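You operate a simulated robot arm through the tools that you are given. There is no shell and no other tool. Be economical: measure what you need, move in short steps, check, and stop when the job is done.

Carry out the task below with a simulated two-armed robot. There is one attempt and no reset: what you move stays moved.

TASK
Finish at the black table: its two hoods up, the blue and red water covered, extraction off.
Fine: white lid on the blue water, grey lid on the red; cover them before you switch off. The beakers stay where they are.

The check looks at the end state, three seconds after you hand in, the way a careful person would. Anything else that was tipped, shoved, dropped, spilled or broken makes it a failure. Lids that push on must go on centred and level and be pressed home; caps that screw on are set level and turned clockwise until they are tight.

THE ROBOT
Two 7-joint arms with two-finger parallel grippers on one trunk, on a base that drives. Base frame: it is fixed to the floor where the robot stands at the start and does not move with it; the origin is under the middle of the robot, x ahead of it, y to its left, z up. Readings come in mm, degrees, newtons and seconds.
The left shoulder is at the start at [50, 187, 1110], the right one opposite. With the tool pointing down near the work surface each hand reaches from about 100 to 660 mm from the robot's upright axis, wherever it stands, measured 20 degrees to its own side. Places, roughly: extraction switch [500, 1400, 1200]; grey lid (9x9x4 cm) [600, 400, 800]; left hood [500, 400, 1100]; right hood [600, 0, 1100]; white lid (9x9x4 cm) [700, 100, 800]. Payload 3.43 kg a hand.
The tool frame of a hand sits at the grasp point between the pads (the TCP): z along the fingers, y along the line on which they close. The tips reach 30 mm beyond it. The gripper opens to 94 mm. The fingers are 28 mm wide and 10 mm thick; the gripper's body (50 by 96 mm) begins 55 mm behind the TCP.
Orientation is told as [roll, pitch, yaw] about the base's x, y, z axes, in that order, counted from this pose: with the fingers straight down and closing along the base's y, the tool's x points along the base's -x, its y along +y and its z along -z.

THE INTERFACE
- The arms move only by the tool nudge_tool. It takes "left_rows", "right_rows" or both (then of equal length, played together; a hand with none holds still); each is a list of rows, each a list of 7 numbers: the shift along the base's x, y, z in m, then the turn, a rotation vector about the base's x, y, z in degrees, then the closure in counts, from 0 (fully open) to 255 (shut). In form: [[dx, dy, dz, wx, wy, wz, jaw], ...]. A call has 1 to 12 rows; each row is the pose to reach, as a shift and turn from the pose commanded when the call began. Rows are played at 5 a second. More than 50 mm and 8.6 degrees between two rows, or a gripper value outside its range, and nothing of the call is played. A pose out of reach is approached as far as the arm can. The call stops where the force on the tool passes 40 N (or 10 N more than at its start, if that is more) or the arm is blocked; 0.2 s more then pass. Each finger travels about 153 mm/s and halts on what it meets, pressing with about 34 N; the grip force reading is that of the motor and also rises with nothing between the fingers. The clock runs only during rows and for 0.2 s after the last one: add rows that repeat a pose to give the fingers time. The reply holds the time, the measured pose of the TCP, the force on the tool along the base axes, the opening and the grip force, in the units named above and with some noise, with the torque about the TCP (base axes, N m) and any sound that the robot's microphone picked up.
- Cameras (640 x 400 px; columns grow to the right, rows downward): "scene" is now at [147.3, 24.9, 1292.2]; the picture's right is [0.28, -0.96, 0.00], its down [-0.38, -0.11, -0.92] and it looks along [0.88, 0.26, -0.39] (base axes); focal length 214 px, centre (320, 200). "left" rides on the left gripper at [76, -14, -102] in its tool frame; the picture's right is [0.18, 0.98, 0.00], its down [-0.75, 0.14, -0.64] and it looks along [-0.63, 0.12, 0.77] (tool axes); focal length 243 px, centre (320, 200). "right" rides on the right gripper at [76, 14, -102] in its tool frame; the picture's right is [-0.18, 0.98, 0.00], its down [-0.75, -0.14, -0.64] and it looks along [-0.63, -0.12, 0.77] (tool axes); focal length 243 px, centre (320, 200). There is no depth. A picture from a camera that has moved, and an enlarged one, comes with that camera's place and axes in the base frame and with its lens.
- grab_frame(camera): a new picture of that camera. It takes no simulated time.
- raise_lower(by): slides the trunk up (or, below 0, down) by that many mm; the arms and the scene camera ride with it, the base frame stays. It gives what a move gives, with no picture.
- base_move(legs): drives the robot by 1 to 6 legs, each [ahead, left, turn to the left] in mm, mm and degrees, along the robot's own axes; the way and the turn of a leg run together, so that a leg with both is an arc; at most 1500 mm and 180 degrees a leg. The arms and the cameras ride along, it lands a little off, and it stops where it bumps. It gives what a move gives.
- pan_tilt(pan, tilt): turns the head with the scene camera to pan (to the left, within 80 degrees either way) and tilt (down, from -29 to 69), counted from straight ahead of the robot. It gives what a move gives.
- zoom(camera, box): a new picture of the part [left, top, right, bottom] of that camera's present view, enlarged. It takes no simulated time.
- hand_in(): hands the job in; it is judged then, once.

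Work in short steps. Places have to be worked out from the pictures, the camera data and where the tool is seen: move nearer, look again, correct. Check each grasp and each placing, and mend what went wrong. You have 120 turns and 100 pictures in all, those below and enlarged ones among them. Open the grippers and draw the arms clear of the work before you hand the job in, unless the task says otherwise; then end with one line.

The tools are called after "Call:" as name(argument=value, ...) on one line, values as JSON. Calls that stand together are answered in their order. nudge_tool: Moves the arms, as the interface text tells. Its arguments: {"type":"object","properties":{"left_rows":{"type":"array","items":{"type":"array","items":{"type":"number"}}},"right_rows":{"type":"array","items":{"type":"array","items":{"type":"number"}}}},"required":[]} The other tools are called the same way: raise_lower (by) slides the trunk up or down; base_move (legs) drives the base; pan_tilt (pan, tilt) turns the head that bears the scene camera; grab_frame (camera) takes a picture; zoom (camera, box) takes an enlarged picture of a part of a camera's view; hand_in () hands the job in.

At the start:

```text
t: 0.0
left_position: [295.9, 319.9, 1150.3]
left_tool_rot: [0.0, 0.1, -0.1]
left_force: [0.0, -0.5, -0.1]
left_wrist_torque: [-0.01, -0.01, 0.02]
left_width: 93.9
left_finger_force: 0.1
right_position: [341.2, -16.8, 1149.9]
right_tool_rot: [0.0, 0.0, 0.0]
right_force: [0.4, -0.3, -0.4]
right_wrist_torque: [0.0, -0.01, 0.02]
right_width: 93.9
right_finger_force: 0.0
trunk travel left (down, up): [-325.0, 107.0]
robot x, y, heading: [-2.1, 0.7, 0.1]
head pan, tilt: [16.5, 23.0]
```

scene: 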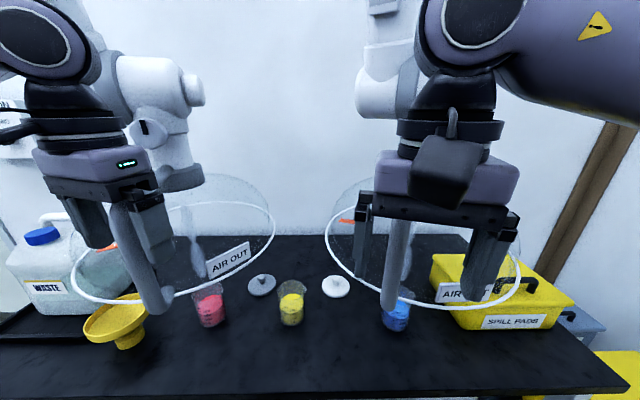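
right: 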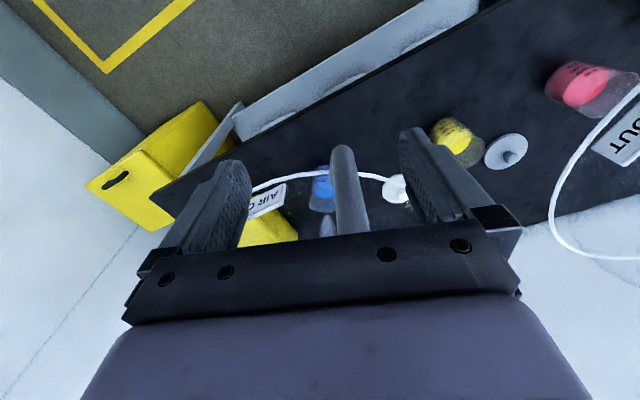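
left: 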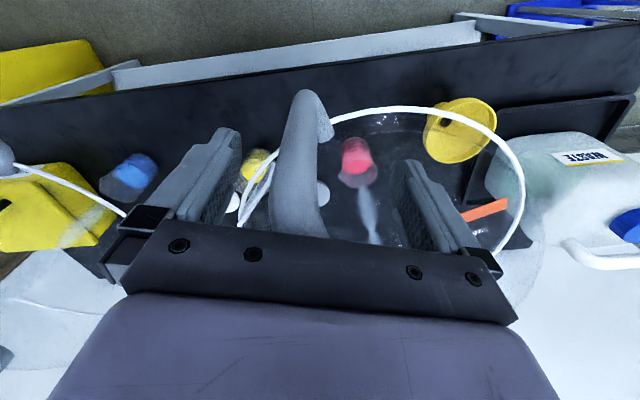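

The arms block the view of the hoods; I look around first, with the head turned to the left for the switch and then over the table.

Call:
pan_tilt(pan=65, tilt=5)

Call:
grab_frame(camera="scene")

Call:
pan_tilt(pan=16, tilt=-5)

Call:
grab_frame(camera="scene")

```text
t: 1.2
left_position: [295.1, 320.4, 1150.8]
left_tool_rot: [-0.1, 0.0, 0.0]
left_force: [-0.3, 0.2, 0.7]
left_wrist_torque: [-0.01, -0.03, -0.01]
left_width: 94.1
left_finger_force: 0.2
right_position: [340.2, -17.0, 1149.8]
right_tool_rot: [0.0, 0.0, 0.0]
right_force: [0.7, 0.5, 0.1]
right_wrist_torque: [0.03, 0.01, 0.0]
right_width: 94.0
right_finger_force: 0.1
trunk travel left (down, up): [-325.0, 107.0]
robot x, y, heading: [-3.4, 0.0, 0.2]
head pan, tilt: [65.0, 5.0]
```

```text
96 pictures are left
camera scene: at [97.4, 81.8, 1321.5], right [0.91, -0.42, 0.0], down [-0.04, -0.08, -1.0], along [0.42, 0.9, -0.09], focal length 214 px, centre (320, 200)
```

scene: 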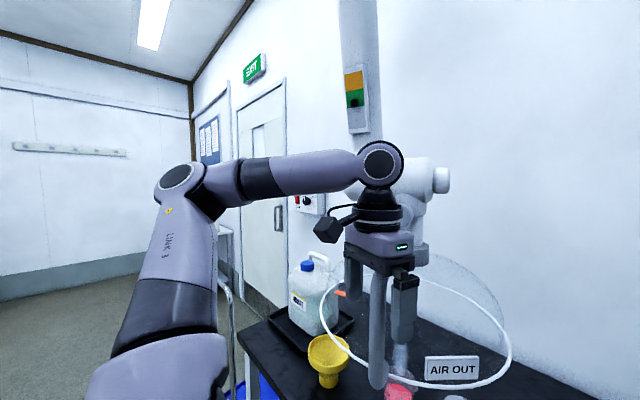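

```text
t: 2.3
left_position: [296.1, 320.2, 1150.0]
left_tool_rot: [0.0, 0.0, -0.1]
left_force: [0.2, -1.1, 0.1]
left_wrist_torque: [-0.02, 0.0, 0.01]
left_width: 94.0
left_finger_force: 0.0
right_position: [341.4, -16.2, 1151.5]
right_tool_rot: [-0.1, -0.1, 0.0]
right_force: [0.5, 0.7, -0.5]
right_wrist_torque: [0.03, 0.0, 0.01]
right_width: 93.9
right_finger_force: 0.1
trunk travel left (down, up): [-325.0, 107.0]
robot x, y, heading: [0.6, -0.6, 0.2]
head pan, tilt: [16.0, -5.0]
```

```text
95 pictures are left
camera scene: at [142.6, 22.8, 1337.2], right [0.28, -0.96, 0.0], down [0.08, 0.02, -1.0], along [0.96, 0.28, 0.09], focal length 214 px, centre (320, 200)
```

scene: 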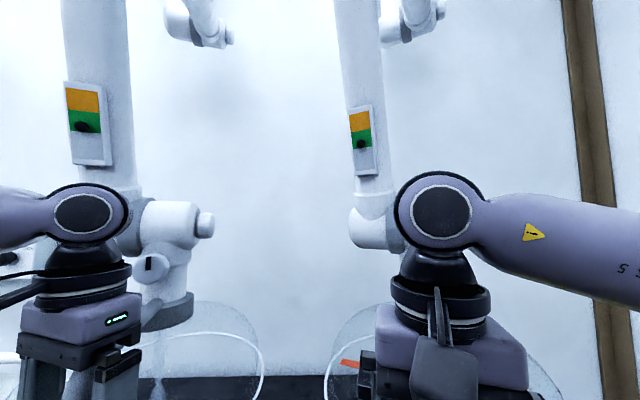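

Grey rods show between the fingers of both hands; I need to know whether they belong to the grippers. I zoom on both.

Call:
pan_tilt(pan=16, tilt=30)

Call:
zoom(camera="scene", box=[0, 50, 320, 250])

Call:
zoom(camera="scene", box=[320, 50, 640, 250])

```text
t: 3.3
left_position: [295.7, 319.7, 1150.2]
left_tool_rot: [0.0, -0.1, -0.1]
left_force: [-0.3, 0.5, -0.3]
left_wrist_torque: [0.03, -0.03, 0.0]
left_width: 93.9
left_finger_force: 0.0
right_position: [342.0, -16.9, 1150.9]
right_tool_rot: [0.0, 0.1, 0.0]
right_force: [-0.1, 0.0, 1.2]
right_wrist_torque: [-0.01, 0.03, -0.02]
right_width: 93.9
right_finger_force: 0.2
trunk travel left (down, up): [-325.0, 107.0]
robot x, y, heading: [0.2, -0.7, -0.3]
head pan, tilt: [16.0, 30.0]
```

```text
2.00 times, centred on (160, 150) of scene
camera zoom: at [145.4, 23.5, 1281.2], right [0.28, -0.96, 0.0], down [-0.48, -0.14, -0.87], along [0.83, 0.24, -0.5], focal length 429 px, centre (640, 300)
```

zoom: 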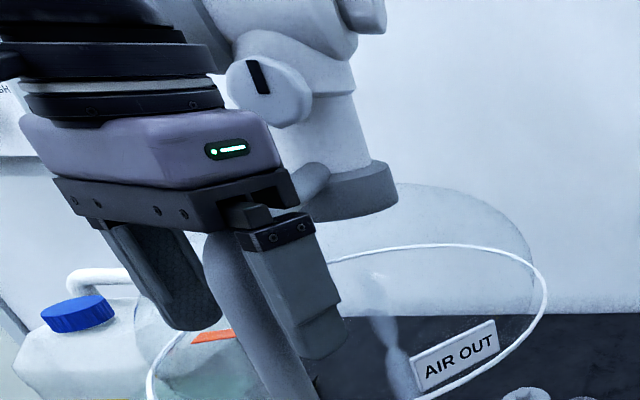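

```text
2.00 times, centred on (480, 150) of scene
camera zoom: at [145.4, 23.5, 1281.2], right [0.28, -0.96, 0.0], down [-0.48, -0.14, -0.87], along [0.83, 0.24, -0.5], focal length 429 px, centre (0, 300)
```

zoom: 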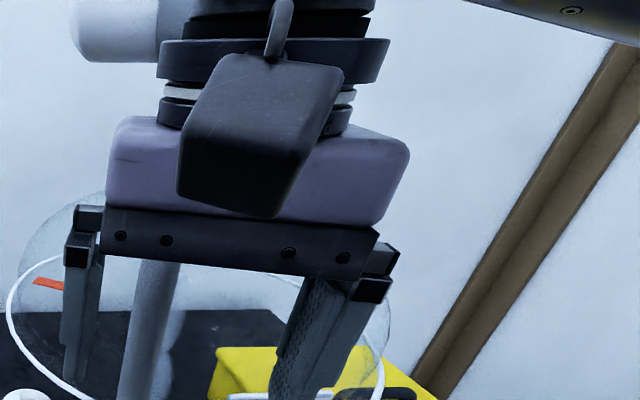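

The rods look like the hoods' handles, beyond the grippers. Backing the base straight away should free the view.

Call:
base_move(legs=[[-300, 0, 0]])

Call:
pan_tilt(pan=16, tilt=10)

Call:
grab_frame(camera="scene")

Call:
grab_frame(camera="left")

Call:
grab_frame(camera="right")

```text
t: 5.4
left_position: [-5.0, 320.2, 1149.1]
left_tool_rot: [-0.1, 0.1, 0.1]
left_force: [0.1, 0.8, -0.6]
left_wrist_torque: [-0.01, 0.0, -0.04]
left_width: 93.9
left_finger_force: 0.0
right_position: [41.3, -16.9, 1149.9]
right_tool_rot: [0.0, 0.0, -0.2]
right_force: [-0.4, 0.3, 0.6]
right_wrist_torque: [0.01, 0.0, -0.03]
right_width: 93.9
right_finger_force: 0.1
trunk travel left (down, up): [-325.0, 107.0]
robot x, y, heading: [-300.8, 3.5, -0.2]
head pan, tilt: [16.0, 30.0]
```

```text
t: 6.2
left_position: [-4.5, 320.4, 1149.1]
left_tool_rot: [-0.1, 0.1, 0.0]
left_force: [0.2, 0.9, 0.2]
left_wrist_torque: [-0.01, -0.01, 0.01]
left_width: 94.0
left_finger_force: 0.1
right_position: [40.2, -16.6, 1150.0]
right_tool_rot: [0.0, 0.0, -0.1]
right_force: [0.3, 0.1, -0.7]
right_wrist_torque: [0.02, -0.01, -0.04]
right_width: 93.8
right_finger_force: 0.1
trunk travel left (down, up): [-325.0, 107.0]
robot x, y, heading: [-297.4, -3.0, -0.1]
head pan, tilt: [16.0, 10.0]
```

```text
92 pictures are left
camera scene: at [-151.8, 24.2, 1313.4], right [0.27, -0.96, 0.0], down [-0.17, -0.05, -0.98], along [0.95, 0.27, -0.17], focal length 214 px, centre (320, 200)
```

scene: 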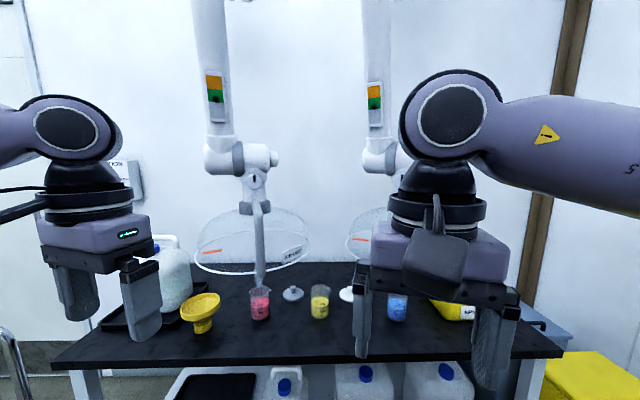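

```text
91 pictures are left
camera left: at [-79.6, 305.7, 1251.9], right [-0.18, 0.98, 0.0], down [0.75, 0.14, 0.64], along [0.63, 0.12, -0.77], focal length 243 px, centre (320, 200)
```

left: 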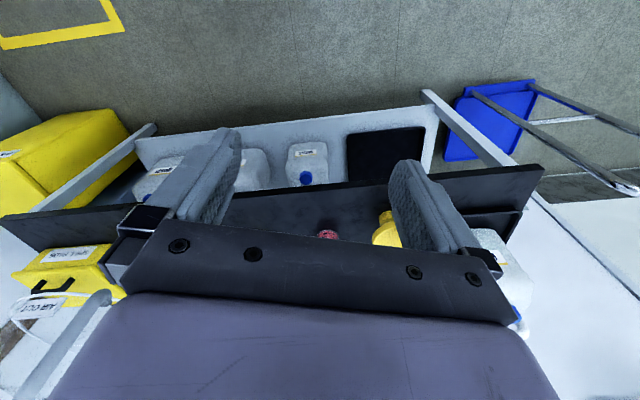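

```text
90 pictures are left
camera right: at [-34.8, -2.1, 1252.3], right [0.19, 0.98, 0.0], down [0.75, -0.14, 0.64], along [0.63, -0.12, -0.77], focal length 243 px, centre (320, 200)
```

right: 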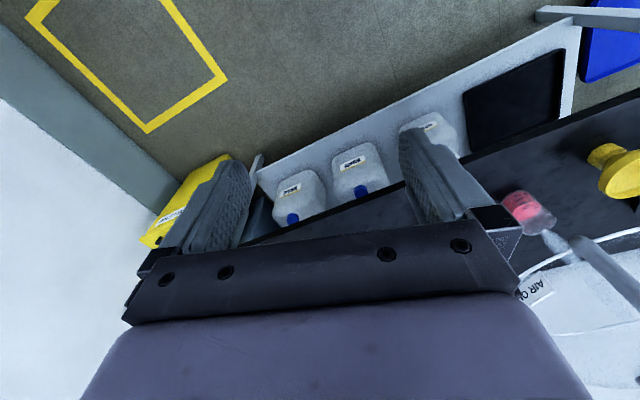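

The handles clearly hang from the hood joints. I zoom on the left hood, its gauge, and the switch box.

Call:
zoom(camera="scene", box=[160, 130, 320, 300])

Call:
zoom(camera="scene", box=[160, 0, 400, 150])

Call:
zoom(camera="scene", box=[90, 140, 190, 230])

Call:
pan_tilt(pan=-15, tilt=15)

Call:
grab_frame(camera="scene")

```text
2.35 times, centred on (240, 215) of scene
camera zoom: at [-151.8, 24.2, 1313.4], right [0.27, -0.96, 0.0], down [-0.17, -0.05, -0.98], along [0.95, 0.27, -0.17], focal length 505 px, centre (508, 165)
```

zoom: 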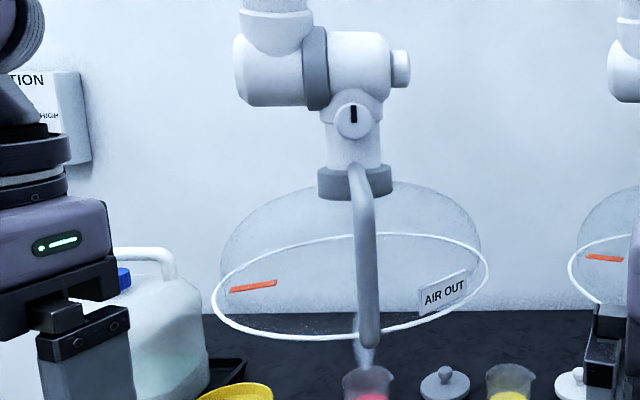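

```text
2.67 times, centred on (280, 75) of scene
camera zoom: at [-151.8, 24.2, 1313.4], right [0.27, -0.96, 0.0], down [-0.17, -0.05, -0.98], along [0.95, 0.27, -0.17], focal length 572 px, centre (427, 533)
```

zoom: 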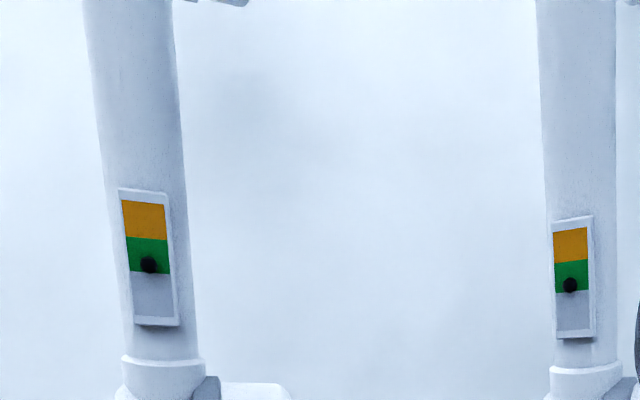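

```text
4.44 times, centred on (140, 185) of scene
camera zoom: at [-151.8, 24.2, 1313.4], right [0.27, -0.96, 0.0], down [-0.17, -0.05, -0.98], along [0.95, 0.27, -0.17], focal length 953 px, centre (1120, 267)
```

zoom: 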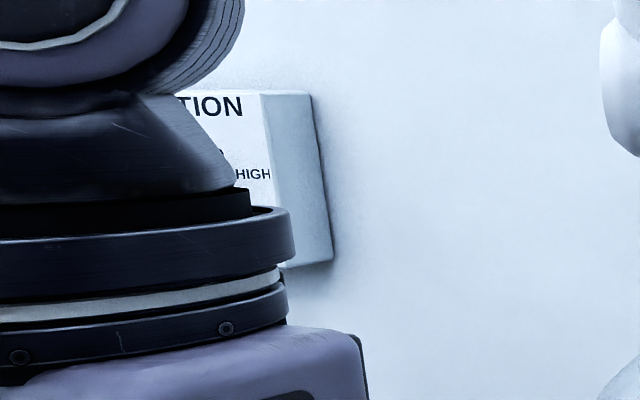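

```text
t: 7.2
left_position: [-3.5, 320.6, 1150.7]
left_tool_rot: [-0.1, 0.0, 0.0]
left_force: [0.1, 0.2, 0.7]
left_wrist_torque: [-0.02, 0.0, -0.04]
left_width: 94.0
left_finger_force: 0.0
right_position: [41.8, -16.9, 1149.9]
right_tool_rot: [0.0, 0.0, -0.1]
right_force: [0.0, 0.7, 0.4]
right_wrist_torque: [0.0, -0.04, 0.0]
right_width: 94.2
right_finger_force: 0.0
trunk travel left (down, up): [-325.0, 107.0]
robot x, y, heading: [-302.0, -1.1, 0.2]
head pan, tilt: [-15.0, 15.0]
```

```text
86 pictures are left
camera scene: at [-150.9, -25.5, 1305.3], right [-0.26, -0.97, 0.0], down [-0.25, 0.07, -0.97], along [0.93, -0.25, -0.26], focal length 214 px, centre (320, 200)
```

scene: 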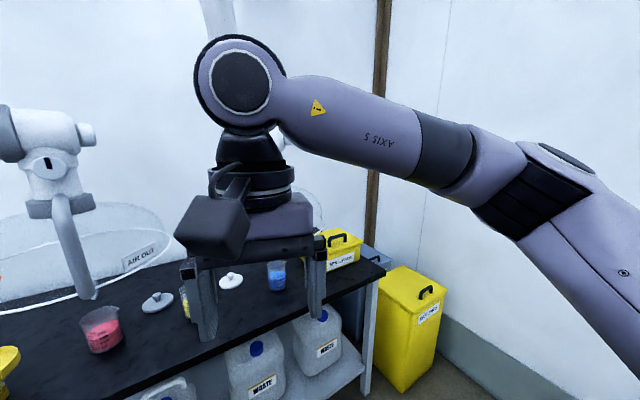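

Beakers: red ≈[426,392], blue ≈[580,-55], grey lid ≈[581,341,790], white lid ≈[633,118,795]. I spread the arms for a clear view of the hood mechanism.

Call:
nudge_tool(left_rows=[[0, 0.05, 0, 0, 0, 0, 0], [0, 0.1, 0, 0, 0, 0, 0], [0, 0.15, 0, 0, 0, 0, 0], [0, 0.2, 0, 0, 0, 0, 0], [0, 0.22, 0, 0, 0, 0, 0]], right_rows=[[0, -0.05, 0, 0, 0, 0, 0], [0, -0.1, 0, 0, 0, 0, 0], [0, -0.15, 0, 0, 0, 0, 0], [0, -0.2, 0, 0, 0, 0, 0], [0, -0.25, 0, 0, 0, 0, 0]])

Call:
pan_tilt(pan=8, tilt=-22)

Call:
grab_frame(camera="scene")

Call:
pan_tilt(pan=12, tilt=14)

Call:
grab_frame(camera="scene")

```text
t: 8.4
left_position: [-4.2, 541.2, 1147.9]
left_tool_rot: [0.0, 0.0, -0.1]
left_force: [-0.2, -0.7, -0.7]
left_wrist_torque: [-0.04, 0.03, 0.02]
left_width: 94.2
left_finger_force: 0.0
right_position: [39.0, -268.9, 1151.6]
right_tool_rot: [0.1, 0.0, 0.0]
right_force: [0.6, -0.6, 0.3]
right_wrist_torque: [0.02, 0.0, 0.0]
right_width: 94.2
right_finger_force: 0.0
trunk travel left (down, up): [-325.0, 107.0]
robot x, y, heading: [-299.1, -1.5, -0.0]
head pan, tilt: [-15.0, 15.0]
```

```text
t: 9.4
left_position: [-3.3, 540.7, 1147.8]
left_tool_rot: [-0.1, 0.0, 0.0]
left_force: [-0.5, 0.7, -0.5]
left_wrist_torque: [-0.01, -0.01, -0.02]
left_width: 94.1
left_finger_force: 0.0
right_position: [40.3, -268.4, 1151.7]
right_tool_rot: [0.0, 0.0, -0.1]
right_force: [-0.2, 0.2, 0.4]
right_wrist_torque: [0.01, -0.05, 0.0]
right_width: 94.0
right_finger_force: 0.0
trunk travel left (down, up): [-325.0, 107.0]
robot x, y, heading: [-302.5, 1.8, -0.2]
head pan, tilt: [8.0, -22.0]
```

```text
85 pictures are left
camera scene: at [-167.7, 8.9, 1361.3], right [0.14, -0.99, 0.0], down [0.37, 0.05, -0.93], along [0.92, 0.13, 0.37], focal length 214 px, centre (320, 200)
```

scene: 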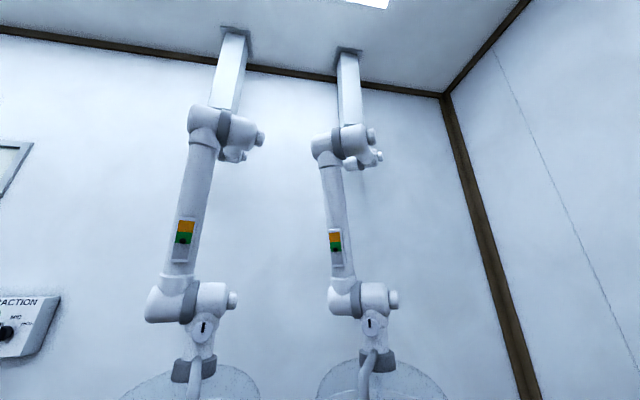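

```text
t: 10.4
left_position: [-3.4, 540.2, 1149.6]
left_tool_rot: [0.0, 0.0, 0.0]
left_force: [0.2, 1.2, -0.2]
left_wrist_torque: [0.02, 0.01, 0.0]
left_width: 94.2
left_finger_force: 0.1
right_position: [40.5, -269.4, 1152.1]
right_tool_rot: [0.0, 0.0, -0.1]
right_force: [-0.8, 0.6, -0.5]
right_wrist_torque: [0.01, 0.0, 0.04]
right_width: 94.0
right_finger_force: 0.2
trunk travel left (down, up): [-325.0, 107.0]
robot x, y, heading: [-299.3, -1.0, 0.1]
head pan, tilt: [12.0, 14.0]
```

```text
84 pictures are left
camera scene: at [-149.8, 18.0, 1307.0], right [0.21, -0.98, 0.0], down [-0.24, -0.05, -0.97], along [0.95, 0.2, -0.24], focal length 214 px, centre (320, 200)
```

scene: 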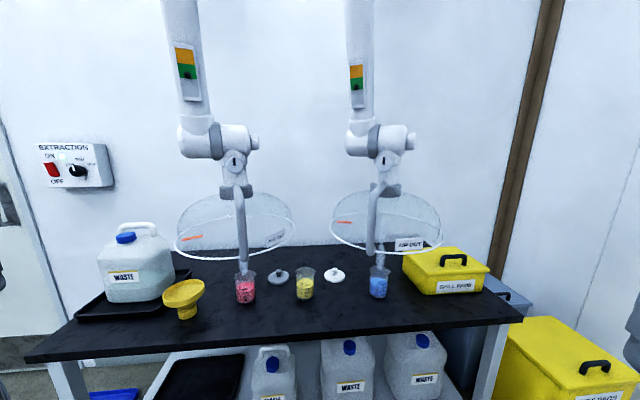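

Very clear now. I zoom on the switch box and each hood.

Call:
zoom(camera="scene", box=[20, 130, 130, 200])

Call:
zoom(camera="scene", box=[160, 100, 320, 310])

Call:
zoom(camera="scene", box=[310, 100, 470, 310])

```text
5.71 times, centred on (75, 165) of scene
camera zoom: at [-149.8, 18.0, 1307.0], right [0.21, -0.98, 0.0], down [-0.24, -0.05, -0.97], along [0.95, 0.2, -0.24], focal length 1226 px, centre (1720, 400)
```

zoom: 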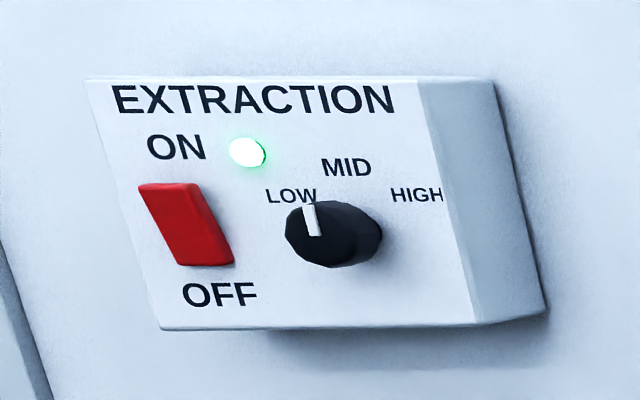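

```text
1.90 times, centred on (240, 205) of scene
camera zoom: at [-149.8, 18.0, 1307.0], right [0.21, -0.98, 0.0], down [-0.24, -0.05, -0.97], along [0.95, 0.2, -0.24], focal length 408 px, centre (472, 190)
```

zoom: 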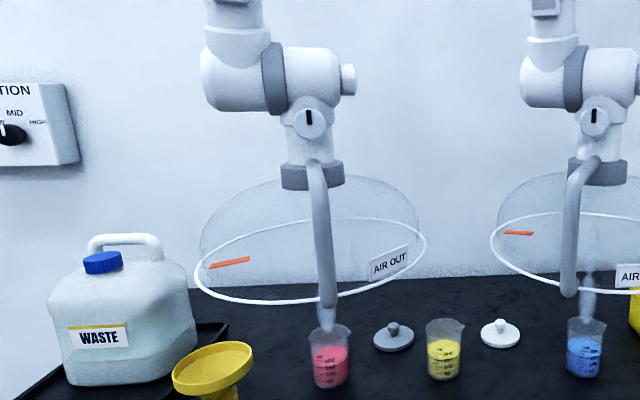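

```text
1.90 times, centred on (390, 205) of scene
camera zoom: at [-149.8, 18.0, 1307.0], right [0.21, -0.98, 0.0], down [-0.24, -0.05, -0.97], along [0.95, 0.2, -0.24], focal length 408 px, centre (187, 190)
```

zoom: 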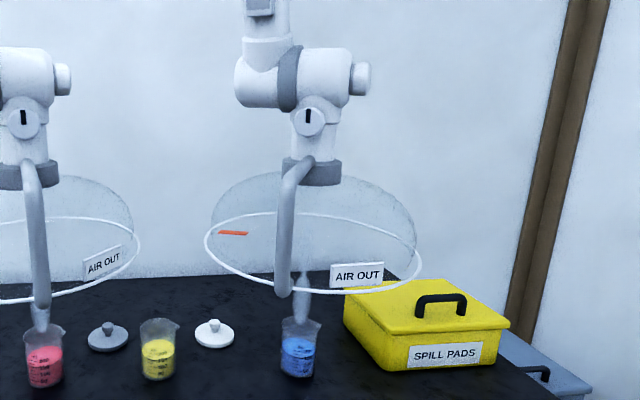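

Next I study the upper joints to understand how the hood arms move.

Call:
pan_tilt(pan=12, tilt=-22)

Call:
zoom(camera="scene", box=[180, 10, 440, 190])

Call:
zoom(camera="scene", box=[140, 200, 440, 400])

```text
t: 11.4
left_position: [-3.2, 540.3, 1147.9]
left_tool_rot: [-0.1, 0.0, 0.0]
left_force: [0.2, -0.3, -0.3]
left_wrist_torque: [0.01, -0.01, 0.0]
left_width: 93.8
left_finger_force: 0.1
right_position: [40.7, -268.0, 1152.1]
right_tool_rot: [-0.1, -0.1, -0.1]
right_force: [-0.5, -1.0, -0.1]
right_wrist_torque: [-0.01, 0.01, -0.02]
right_width: 94.1
right_finger_force: 0.1
trunk travel left (down, up): [-325.0, 107.0]
robot x, y, heading: [-302.0, 1.8, -0.1]
head pan, tilt: [12.0, -22.0]
```

```text
2.22 times, centred on (310, 100) of scene
camera zoom: at [-168.6, 14.0, 1361.3], right [0.21, -0.98, 0.0], down [0.37, 0.08, -0.93], along [0.91, 0.19, 0.37], focal length 477 px, centre (342, 422)
```

zoom: 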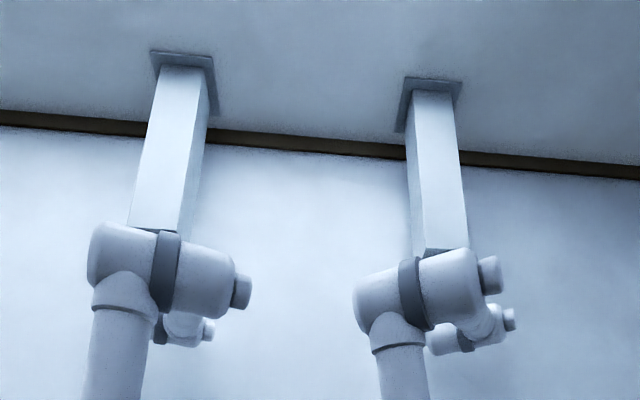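

```text
2.00 times, centred on (290, 300) of scene
camera zoom: at [-168.6, 14.0, 1361.3], right [0.21, -0.98, 0.0], down [0.37, 0.08, -0.93], along [0.91, 0.19, 0.37], focal length 429 px, centre (380, 0)
```

zoom: 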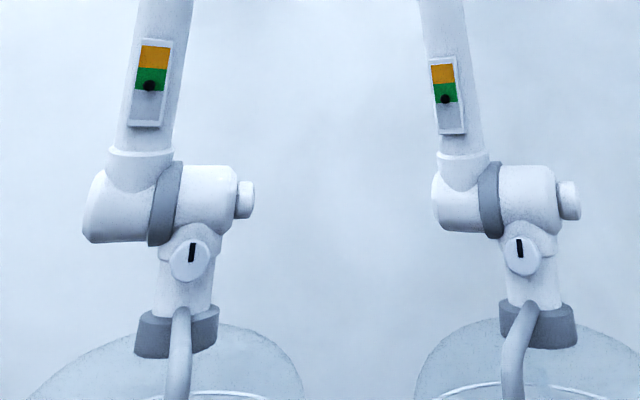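

The arms are post–link–link chains with friction joints, so lifting at the handle should work. I tilt the left tool 45° forward and line it up with the left handle (≈[320,331,1090]).

Call:
nudge_tool(left_rows=[[0, -0.035, -0.01, 0, -7.5, 0, 0], [0, -0.07, -0.02, 0, -15, 0, 0], [0, -0.105, -0.03, 0, -22.5, 0, 0], [0, -0.14, -0.04, 0, -30, 0, 0], [0, -0.175, -0.05, 0, -37.5, 0, 0], [0, -0.21, -0.055, 0, -45, 0, 0], [0, -0.21, -0.055, 0, -52, 0, 0], [0, -0.21, -0.055, 0, -55, 0, 0]])

Call:
base_move(legs=[[120, 0, 0]])

Call:
grab_frame(camera="left")

Call:
pan_tilt(pan=30, tilt=20)

Call:
grab_frame(camera="scene")

```text
t: 13.2
left_position: [36.6, 361.9, 1137.4]
left_tool_rot: [0.0, -55.0, 0.0]
left_force: [-0.5, 0.4, -0.1]
left_wrist_torque: [0.01, 0.0, 0.03]
left_width: 94.2
left_finger_force: 0.0
left hand out of reach, approached as far as the arm can: row 6, 7, 8
right_position: [40.9, -268.2, 1152.1]
right_tool_rot: [0.0, 0.0, -0.1]
right_force: [0.3, 0.0, -0.4]
right_wrist_torque: [-0.01, 0.0, -0.02]
right_width: 94.1
right_finger_force: 0.1
trunk travel left (down, up): [-325.0, 107.0]
robot x, y, heading: [-297.5, -1.9, 0.0]
head pan, tilt: [12.0, -22.0]
```

```text
t: 14.5
left_position: [158.2, 362.3, 1137.0]
left_tool_rot: [-0.1, -54.9, -0.1]
left_force: [0.2, 0.7, 0.3]
left_wrist_torque: [0.0, 0.02, 0.0]
left_width: 94.0
left_finger_force: 0.1
right_position: [161.6, -269.7, 1151.8]
right_tool_rot: [0.0, 0.0, -0.2]
right_force: [0.2, -1.0, 0.6]
right_wrist_torque: [-0.02, 0.01, -0.02]
right_width: 94.3
right_finger_force: 0.1
trunk travel left (down, up): [-325.0, 107.0]
robot x, y, heading: [-175.3, 2.4, -0.2]
head pan, tilt: [12.0, -22.0]
```

```text
78 pictures are left
camera left: at [30.3, 348.1, 1133.3], right [-0.1, 0.98, -0.15], down [-0.09, 0.14, 0.99], along [0.99, 0.12, 0.07], focal length 243 px, centre (320, 200)
```

left: 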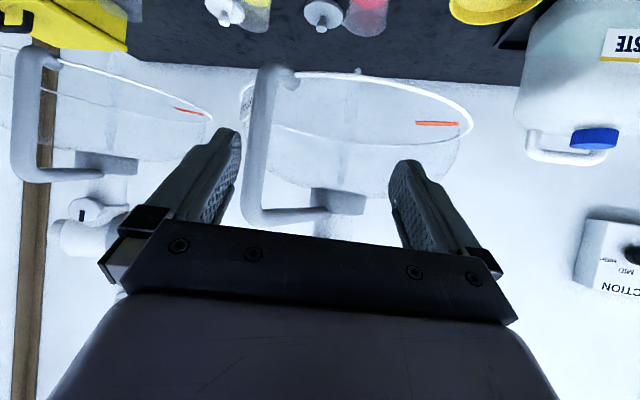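

```text
t: 15.6
left_position: [157.8, 362.4, 1138.1]
left_tool_rot: [-0.2, -54.9, -0.1]
left_force: [-0.4, 1.3, 0.0]
left_wrist_torque: [0.03, 0.0, -0.04]
left_width: 94.3
left_finger_force: 0.0
right_position: [161.3, -270.0, 1151.2]
right_tool_rot: [0.0, 0.0, -0.1]
right_force: [0.6, 0.0, -0.6]
right_wrist_torque: [0.01, 0.0, -0.03]
right_width: 93.9
right_finger_force: 0.0
trunk travel left (down, up): [-325.0, 107.0]
robot x, y, heading: [-181.9, 1.7, -0.4]
head pan, tilt: [30.0, 20.0]
```

```text
77 pictures are left
camera scene: at [-40.3, 44.9, 1297.2], right [0.5, -0.87, 0.0], down [-0.3, -0.17, -0.94], along [0.81, 0.47, -0.34], focal length 214 px, centre (320, 200)
```

scene: 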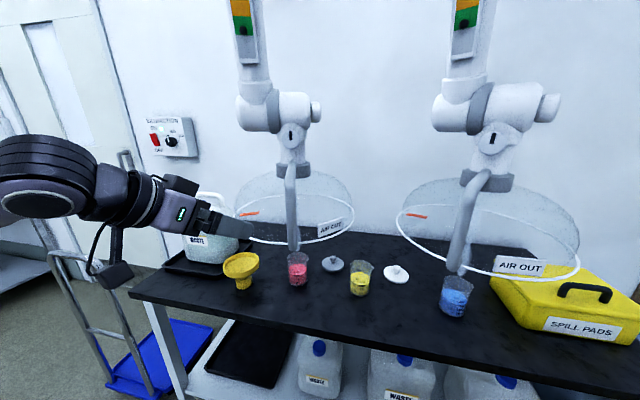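

The handle is a C-shaped bail with a vertical grip at about x 290, y 307, z 1033–1185. I line up in small steps.

Call:
nudge_tool(left_rows=[[0.02, -0.02, -0.01, 0, 0, 0, 0], [0.04, -0.04, -0.02, 0, 0, 0, 0], [0.06, -0.055, -0.028, 0, 0, 0, 0], [0.06, -0.055, -0.028, 0, 0, 0, 0]])

Call:
grab_frame(camera="left")

```text
t: 16.6
left_position: [217.5, 307.2, 1109.9]
left_tool_rot: [-0.2, -55.0, 0.0]
left_force: [1.0, -0.4, 0.3]
left_wrist_torque: [-0.04, 0.01, 0.03]
left_width: 94.0
left_finger_force: 0.1
right_position: [160.7, -269.0, 1152.6]
right_tool_rot: [0.1, -0.1, -0.1]
right_force: [0.1, -0.8, 0.5]
right_wrist_torque: [-0.01, -0.04, -0.02]
right_width: 94.0
right_finger_force: 0.0
trunk travel left (down, up): [-325.0, 107.0]
robot x, y, heading: [-178.2, 1.2, -0.5]
head pan, tilt: [30.0, 20.0]
```

```text
76 pictures are left
camera left: at [90.0, 293.9, 1105.9], right [-0.1, 0.98, -0.15], down [-0.09, 0.14, 0.99], along [0.99, 0.12, 0.08], focal length 243 px, centre (320, 200)
```

left: 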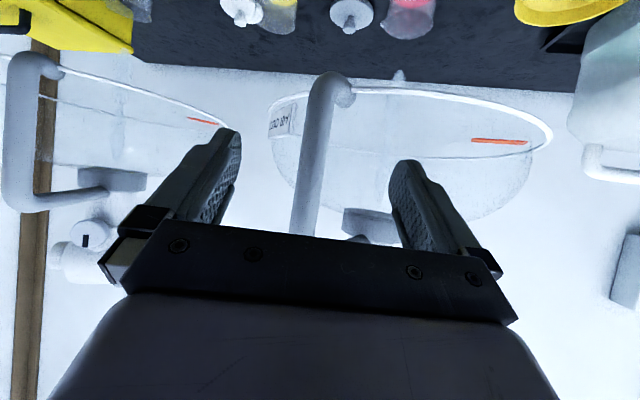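

The rod is centred between the fingers. Advancing 72 mm, then closing.

Call:
nudge_tool(left_rows=[[0.025, 0.002, 0, 0, 0, 0, 0], [0.05, 0.003, 0, 0, 0, 0, 0], [0.072, 0.003, 0, 0, 0, 0, 0], [0.072, 0.003, 0, 0, 0, 0, 0]])

Call:
grab_frame(camera="scene")

Call:
grab_frame(camera="left")

```text
t: 17.6
left_position: [288.6, 309.6, 1108.8]
left_tool_rot: [-0.1, -55.0, -0.2]
left_force: [0.4, -0.4, 0.1]
left_wrist_torque: [0.03, 0.03, -0.02]
left_width: 94.0
left_finger_force: 0.0
right_position: [159.8, -270.3, 1152.7]
right_tool_rot: [0.0, 0.0, -0.1]
right_force: [-0.2, -0.5, -0.5]
right_wrist_torque: [0.0, -0.01, -0.02]
right_width: 93.9
right_finger_force: 0.1
trunk travel left (down, up): [-325.0, 107.0]
robot x, y, heading: [-180.1, 1.0, -0.1]
head pan, tilt: [30.0, 20.0]
```

```text
75 pictures are left
camera scene: at [-40.4, 45.0, 1297.2], right [0.5, -0.87, 0.0], down [-0.3, -0.17, -0.94], along [0.81, 0.47, -0.34], focal length 214 px, centre (320, 200)
```

scene: 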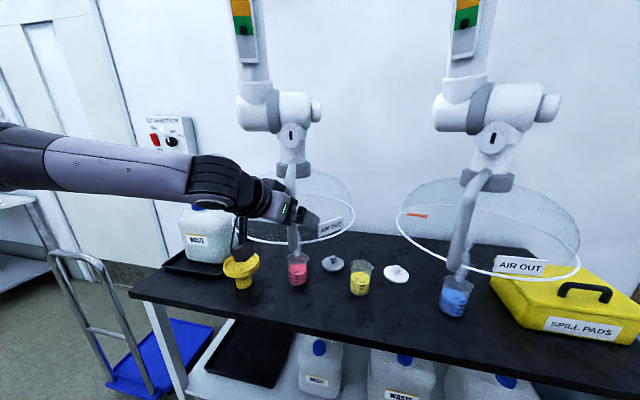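

```text
74 pictures are left
camera left: at [161.3, 296.0, 1104.9], right [-0.1, 0.98, -0.15], down [-0.09, 0.14, 0.99], along [0.99, 0.12, 0.08], focal length 243 px, centre (320, 200)
```

left: 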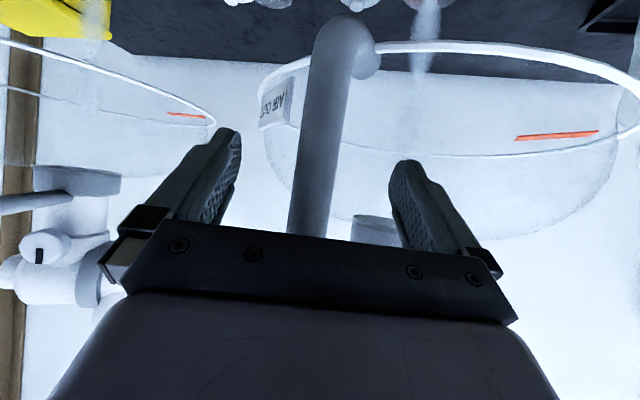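

The rod looks at grasp depth. Closing.

Call:
nudge_tool(left_rows=[[0, 0, 0, 0, 0, 0, 120], [0, 0, 0, 0, 0, 0, 255], [0, 0, 0, 0, 0, 0, 255], [0, 0, 0, 0, 0, 0, 255]])

Call:
grab_frame(camera="left")

```text
t: 18.6
left_position: [288.4, 309.7, 1108.4]
left_tool_rot: [-0.1, -54.8, -0.2]
left_force: [-5.0, -7.2, -6.6]
left_wrist_torque: [0.09, -0.08, -0.16]
left_width: 25.8
left_finger_force: 45.3
right_position: [161.9, -269.2, 1150.9]
right_tool_rot: [0.2, 0.0, -0.2]
right_force: [0.0, 0.1, 0.4]
right_wrist_torque: [-0.02, 0.01, -0.03]
right_width: 94.0
right_finger_force: 0.0
trunk travel left (down, up): [-325.0, 107.0]
robot x, y, heading: [-182.7, 1.6, 0.0]
head pan, tilt: [30.0, 20.0]
```

```text
73 pictures are left
camera left: at [160.6, 295.2, 1104.4], right [-0.1, 0.98, -0.15], down [-0.09, 0.14, 0.99], along [0.99, 0.11, 0.07], focal length 243 px, centre (320, 200)
```

left: 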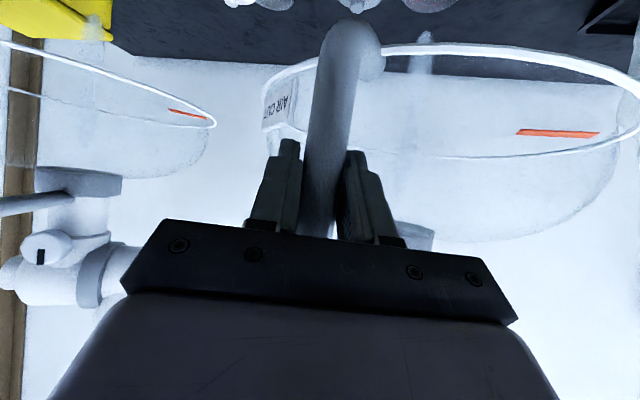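

Firm grip (25.8 mm). Now lifting gently, 60 mm first.

Call:
nudge_tool(left_rows=[[0, 0, 0.01, 0, 0, 0, 255], [0, 0, 0.02, 0, 0, 0, 255], [0, 0, 0.03, 0, 0, 0, 255], [0, 0, 0.04, 0, 0, 0, 255], [0, 0, 0.05, 0, 0, 0, 255], [0, 0, 0.06, 0, 0, 0, 255]])

Call:
grab_frame(camera="scene")

```text
t: 20.0
left_position: [288.3, 310.2, 1168.8]
left_tool_rot: [0.0, -54.7, 0.0]
left_force: [-4.1, -4.0, -13.2]
left_wrist_torque: [0.01, 0.7, 0.06]
left_width: 25.8
left_finger_force: 45.0
right_position: [160.9, -268.6, 1151.6]
right_tool_rot: [0.0, -0.1, -0.1]
right_force: [-0.2, 0.1, -0.1]
right_wrist_torque: [0.01, -0.03, -0.01]
right_width: 94.3
right_finger_force: 0.0
trunk travel left (down, up): [-325.0, 107.0]
robot x, y, heading: [-180.1, 0.2, 0.1]
head pan, tilt: [30.0, 20.0]
```

```text
72 pictures are left
camera scene: at [-39.7, 45.1, 1297.1], right [0.5, -0.87, 0.0], down [-0.3, -0.17, -0.94], along [0.81, 0.47, -0.34], focal length 214 px, centre (320, 200)
```

scene: 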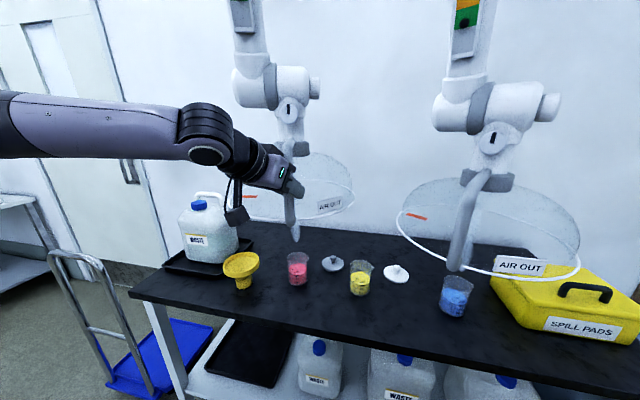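

It follows easily (13 N). Lifting on by 180 mm.

Call:
nudge_tool(left_rows=[[0, 0, 0.015, 0, 0, 0, 255], [0, 0, 0.03, 0, 0, 0, 255], [0, 0, 0.045, 0, 0, 0, 255], [0, 0, 0.06, 0, 0, 0, 255], [0, 0, 0.075, 0, 0, 0, 255], [0, 0, 0.09, 0, 0, 0, 255], [0, 0, 0.105, 0, 0, 0, 255], [0, 0, 0.12, 0, 0, 0, 255], [0, 0, 0.135, 0, 0, 0, 255], [0, 0, 0.15, 0, 0, 0, 255], [0, 0, 0.165, 0, 0, 0, 255], [0, 0, 0.18, 0, 0, 0, 255]])

Call:
grab_frame(camera="scene")

```text
t: 22.6
left_position: [289.5, 310.1, 1348.0]
left_tool_rot: [-0.1, -54.8, -0.2]
left_force: [-3.6, -2.8, -10.4]
left_wrist_torque: [0.11, 0.3, 0.13]
left_width: 25.7
left_finger_force: 45.3
right_position: [161.4, -270.2, 1152.6]
right_tool_rot: [0.0, 0.0, -0.1]
right_force: [0.1, 0.5, -0.4]
right_wrist_torque: [0.01, 0.01, 0.0]
right_width: 94.4
right_finger_force: 0.1
trunk travel left (down, up): [-325.0, 107.0]
robot x, y, heading: [-181.0, 2.4, -0.4]
head pan, tilt: [30.0, 20.0]
```

```text
71 pictures are left
camera scene: at [-40.2, 45.1, 1297.1], right [0.5, -0.87, 0.0], down [-0.3, -0.17, -0.94], along [0.81, 0.47, -0.34], focal length 214 px, centre (320, 200)
```

scene: 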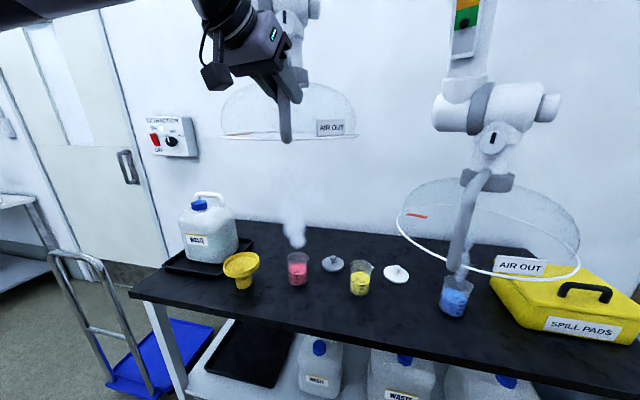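

Raised 240 mm. Continuing another 150 mm, watching for a stop or the reach limit.

Call:
nudge_tool(left_rows=[[0, 0, 0.015, 0, 0, 0, 255], [0, 0, 0.03, 0, 0, 0, 255], [0, 0, 0.045, 0, 0, 0, 255], [0, 0, 0.06, 0, 0, 0, 255], [0, 0, 0.075, 0, 0, 0, 255], [0, 0, 0.09, 0, 0, 0, 255], [0, 0, 0.105, 0, 0, 0, 255], [0, 0, 0.12, 0, 0, 0, 255], [0, 0, 0.135, 0, 0, 0, 255], [0, 0, 0.15, 0, 0, 0, 255]])

Call:
pan_tilt(pan=20, tilt=-15)

Call:
grab_frame(camera="scene")

```text
t: 24.8
left_position: [288.7, 310.7, 1462.4]
left_tool_rot: [-0.2, -54.8, 0.0]
left_force: [-1.5, -2.5, -6.6]
left_wrist_torque: [0.06, 0.71, -0.04]
left_width: 25.7
left_finger_force: 45.3
left hand out of reach, approached as far as the arm can: row 8, 9, 10
right_position: [160.6, -270.0, 1151.7]
right_tool_rot: [0.1, 0.0, -0.1]
right_force: [0.6, 0.2, 0.4]
right_wrist_torque: [0.0, 0.04, 0.01]
right_width: 93.8
right_finger_force: 0.0
trunk travel left (down, up): [-325.0, 107.0]
robot x, y, heading: [-180.4, -1.7, -0.1]
head pan, tilt: [30.0, 20.0]
```

```text
t: 25.8
left_position: [288.8, 310.6, 1463.0]
left_tool_rot: [-0.1, -54.9, 0.0]
left_force: [0.6, -2.4, -3.9]
left_wrist_torque: [0.01, 0.21, -0.02]
left_width: 25.8
left_finger_force: 45.0
right_position: [160.1, -269.0, 1151.3]
right_tool_rot: [0.1, 0.0, 0.0]
right_force: [0.7, -0.2, -0.2]
right_wrist_torque: [0.02, -0.01, -0.03]
right_width: 94.0
right_finger_force: 0.0
trunk travel left (down, up): [-325.0, 107.0]
robot x, y, heading: [-181.0, 3.2, -0.2]
head pan, tilt: [20.0, -15.0]
```

```text
70 pictures are left
camera scene: at [-45.0, 25.7, 1351.8], right [0.34, -0.94, 0.0], down [0.24, 0.09, -0.97], along [0.91, 0.33, 0.26], focal length 214 px, centre (320, 200)
```

scene: 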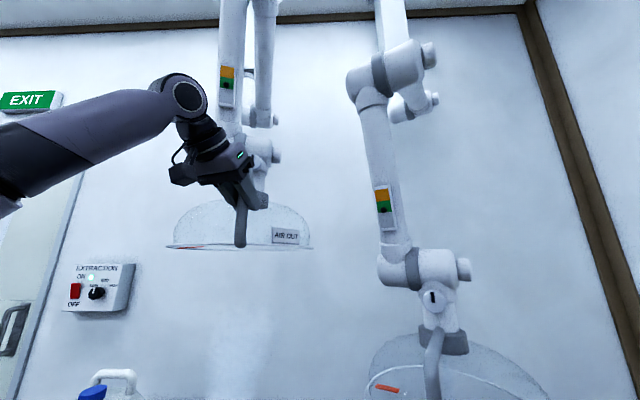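

Raised ~355 mm with low force. I use the trunk for 100 mm more, then check.

Call:
raise_lower(by=100)

Call:
grab_frame(camera="scene")

```text
t: 27.1
left_position: [288.4, 311.1, 1562.8]
left_tool_rot: [-0.1, -54.8, 0.0]
left_force: [-1.4, -1.5, -3.4]
left_wrist_torque: [0.21, 0.91, -0.04]
left_width: 26.1
left_finger_force: 45.3
right_position: [161.6, -268.7, 1251.9]
right_tool_rot: [0.1, 0.0, -0.1]
right_force: [0.3, -0.2, 0.5]
right_wrist_torque: [0.01, -0.01, 0.0]
right_width: 94.1
right_finger_force: 0.0
trunk travel left (down, up): [-425.0, 7.0]
robot x, y, heading: [-181.6, -0.3, -0.1]
head pan, tilt: [20.0, -15.0]
```

```text
69 pictures are left
camera scene: at [-45.0, 25.6, 1452.0], right [0.34, -0.94, 0.0], down [0.24, 0.09, -0.97], along [0.91, 0.33, 0.26], focal length 214 px, centre (320, 200)
```

scene: 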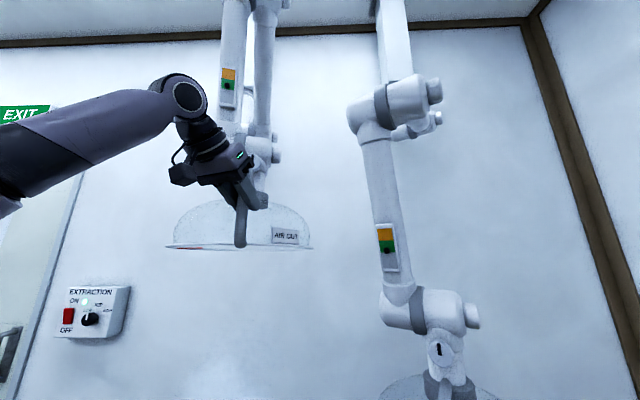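

The left hood is up 455 mm. Open and back off, then check that it stays.

Call:
nudge_tool(left_rows=[[0, 0, 0, 0, 0, 0, 120], [0, 0, 0, 0, 0, 0, 0], [0, 0, 0, 0, 0, 0, 0], [-0.02, 0, 0, 0, 0, 0, 0], [-0.05, 0, 0, 0, 0, 0, 0], [-0.09, 0, 0, 0, 0, 0, 0], [-0.13, 0, 0, 0, 0, 0, 0]])

Call:
grab_frame(camera="scene")

```text
t: 28.7
left_position: [158.5, 312.2, 1564.0]
left_tool_rot: [-0.1, -54.9, 0.1]
left_force: [0.1, 0.3, -1.1]
left_wrist_torque: [0.0, 0.02, 0.0]
left_width: 93.9
left_finger_force: 0.1
right_position: [160.3, -269.3, 1252.5]
right_tool_rot: [0.0, -0.1, -0.1]
right_force: [0.6, 0.7, -0.3]
right_wrist_torque: [0.05, 0.0, 0.01]
right_width: 94.1
right_finger_force: 0.1
trunk travel left (down, up): [-425.0, 7.0]
robot x, y, heading: [-178.8, -3.0, 0.0]
head pan, tilt: [20.0, -15.0]
```

```text
68 pictures are left
camera scene: at [-46.3, 26.1, 1452.0], right [0.34, -0.94, 0.0], down [0.24, 0.09, -0.97], along [0.91, 0.33, 0.26], focal length 214 px, centre (320, 200)
```

scene: 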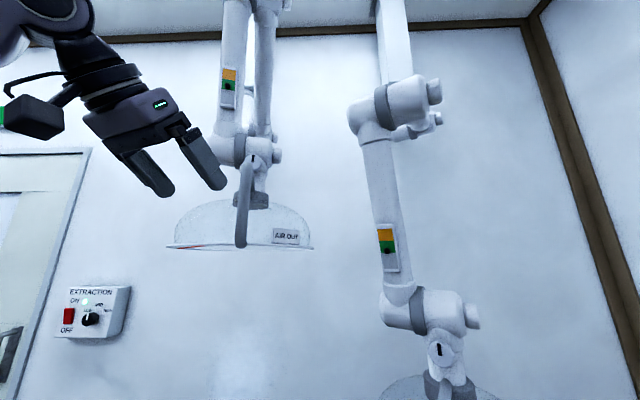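

It holds. Now the right hood: its grip is at about [395,-10], z 1035–1195. I lower the trunk back and tilt the right tool.

Call:
raise_lower(by=-100)

Call:
nudge_tool(right_rows=[[0.02, 0.0, -0.01, 0, -7.5, 0, 0], [0.04, 0.03, -0.02, 0, -15, 0, 0], [0.06, 0.06, -0.03, 0, -22.5, 0, 0], [0.08, 0.1, -0.04, 0, -30, 0, 0], [0.1, 0.14, -0.04, 0, -37.5, 0, 0], [0.11, 0.18, -0.042, 0, -45, 0, 0], [0.11, 0.22, -0.042, 0, -52, 0, 0], [0.11, 0.25, -0.042, 0, -55, 0, 0]])

Call:
grab_frame(camera="right")

```text
t: 30.1
left_position: [158.3, 312.6, 1464.6]
left_tool_rot: [-0.1, -55.0, 0.0]
left_force: [-0.4, -0.4, -0.7]
left_wrist_torque: [0.02, -0.01, -0.02]
left_width: 93.9
left_finger_force: 0.1
right_position: [160.9, -270.1, 1152.7]
right_tool_rot: [0.0, 0.0, -0.1]
right_force: [-0.6, -0.2, 0.1]
right_wrist_torque: [0.05, 0.0, 0.02]
right_width: 94.3
right_finger_force: 0.1
trunk travel left (down, up): [-325.0, 107.0]
robot x, y, heading: [-177.0, 1.1, 0.1]
head pan, tilt: [20.0, -15.0]
```

```text
t: 31.9
left_position: [159.6, 313.2, 1465.3]
left_tool_rot: [-0.2, -55.0, 0.0]
left_force: [-0.6, 0.3, 0.1]
left_wrist_torque: [0.01, -0.02, -0.01]
left_width: 94.1
left_finger_force: 0.0
right_position: [270.2, -19.7, 1110.0]
right_tool_rot: [0.2, -55.0, -0.2]
right_force: [0.5, -0.2, 0.0]
right_wrist_torque: [0.01, -0.03, -0.03]
right_width: 93.9
right_finger_force: 0.1
trunk travel left (down, up): [-325.0, 107.0]
robot x, y, heading: [-178.2, 3.2, 0.1]
head pan, tilt: [20.0, -15.0]
```

```text
67 pictures are left
camera right: at [142.8, -4.5, 1105.8], right [0.11, 0.98, 0.15], down [-0.1, -0.14, 0.99], along [0.99, -0.12, 0.08], focal length 243 px, centre (320, 200)
```

right: 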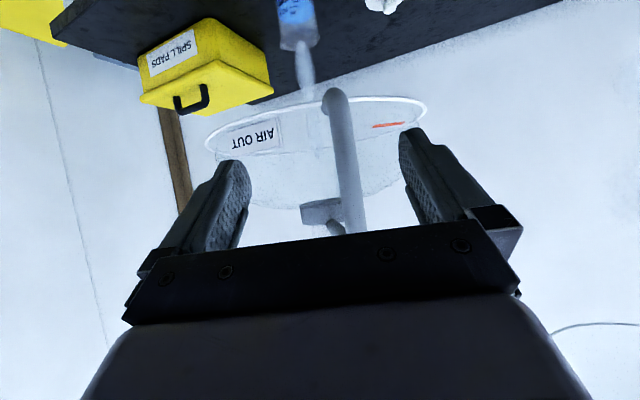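

Rod at about x 387, y −3. Advance and close.

Call:
nudge_tool(right_rows=[[0.03, 0.016, 0, 0, 0, 0, 0], [0.06, 0.016, 0, 0, 0, 0, 0], [0.09, 0.016, 0, 0, 0, 0, 0], [0.115, 0.016, 0, 0, 0, 0, 0], [0.115, 0.016, 0, 0, 0, 0, 0]])

Call:
grab_frame(camera="right")

```text
t: 33.0
left_position: [159.9, 312.7, 1464.6]
left_tool_rot: [0.0, -54.9, 0.0]
left_force: [-0.1, -0.5, 0.2]
left_wrist_torque: [0.01, -0.01, 0.04]
left_width: 94.0
left_finger_force: 0.1
right_position: [385.4, -2.6, 1108.8]
right_tool_rot: [0.2, -55.0, -0.1]
right_force: [-0.2, -0.9, -0.3]
right_wrist_torque: [0.05, -0.03, -0.01]
right_width: 94.1
right_finger_force: 0.0
trunk travel left (down, up): [-325.0, 107.0]
robot x, y, heading: [-176.6, 0.5, -0.0]
head pan, tilt: [20.0, -15.0]
```

```text
66 pictures are left
camera right: at [257.5, 10.9, 1105.8], right [0.11, 0.98, 0.15], down [-0.09, -0.14, 0.99], along [0.99, -0.12, 0.08], focal length 243 px, centre (320, 200)
```

right: 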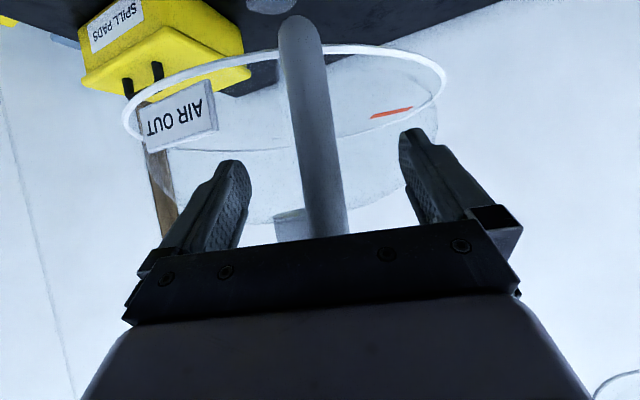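

The rod is ~12 mm further; advance a little and close.

Call:
nudge_tool(right_rows=[[0.012, 0, 0, 0, 0, 0, 0], [0.012, 0, 0, 0, 0, 0, 120], [0.012, 0, 0, 0, 0, 0, 255], [0.012, 0, 0, 0, 0, 0, 255], [0.012, 0, 0, 0, 0, 0, 255]])

```text
t: 34.2
left_position: [159.4, 313.1, 1463.8]
left_tool_rot: [-0.1, -54.9, 0.0]
left_force: [-0.2, -0.6, 0.0]
left_wrist_torque: [0.02, -0.02, 0.01]
left_width: 93.7
left_finger_force: 0.0
right_position: [397.2, -2.9, 1110.5]
right_tool_rot: [0.2, -55.1, -0.1]
right_force: [-1.3, 0.8, -0.7]
right_wrist_torque: [-0.2, 0.0, 0.05]
right_width: 26.1
right_finger_force: 45.1
trunk travel left (down, up): [-325.0, 107.0]
robot x, y, heading: [-177.6, 2.5, -0.3]
head pan, tilt: [20.0, -15.0]
```

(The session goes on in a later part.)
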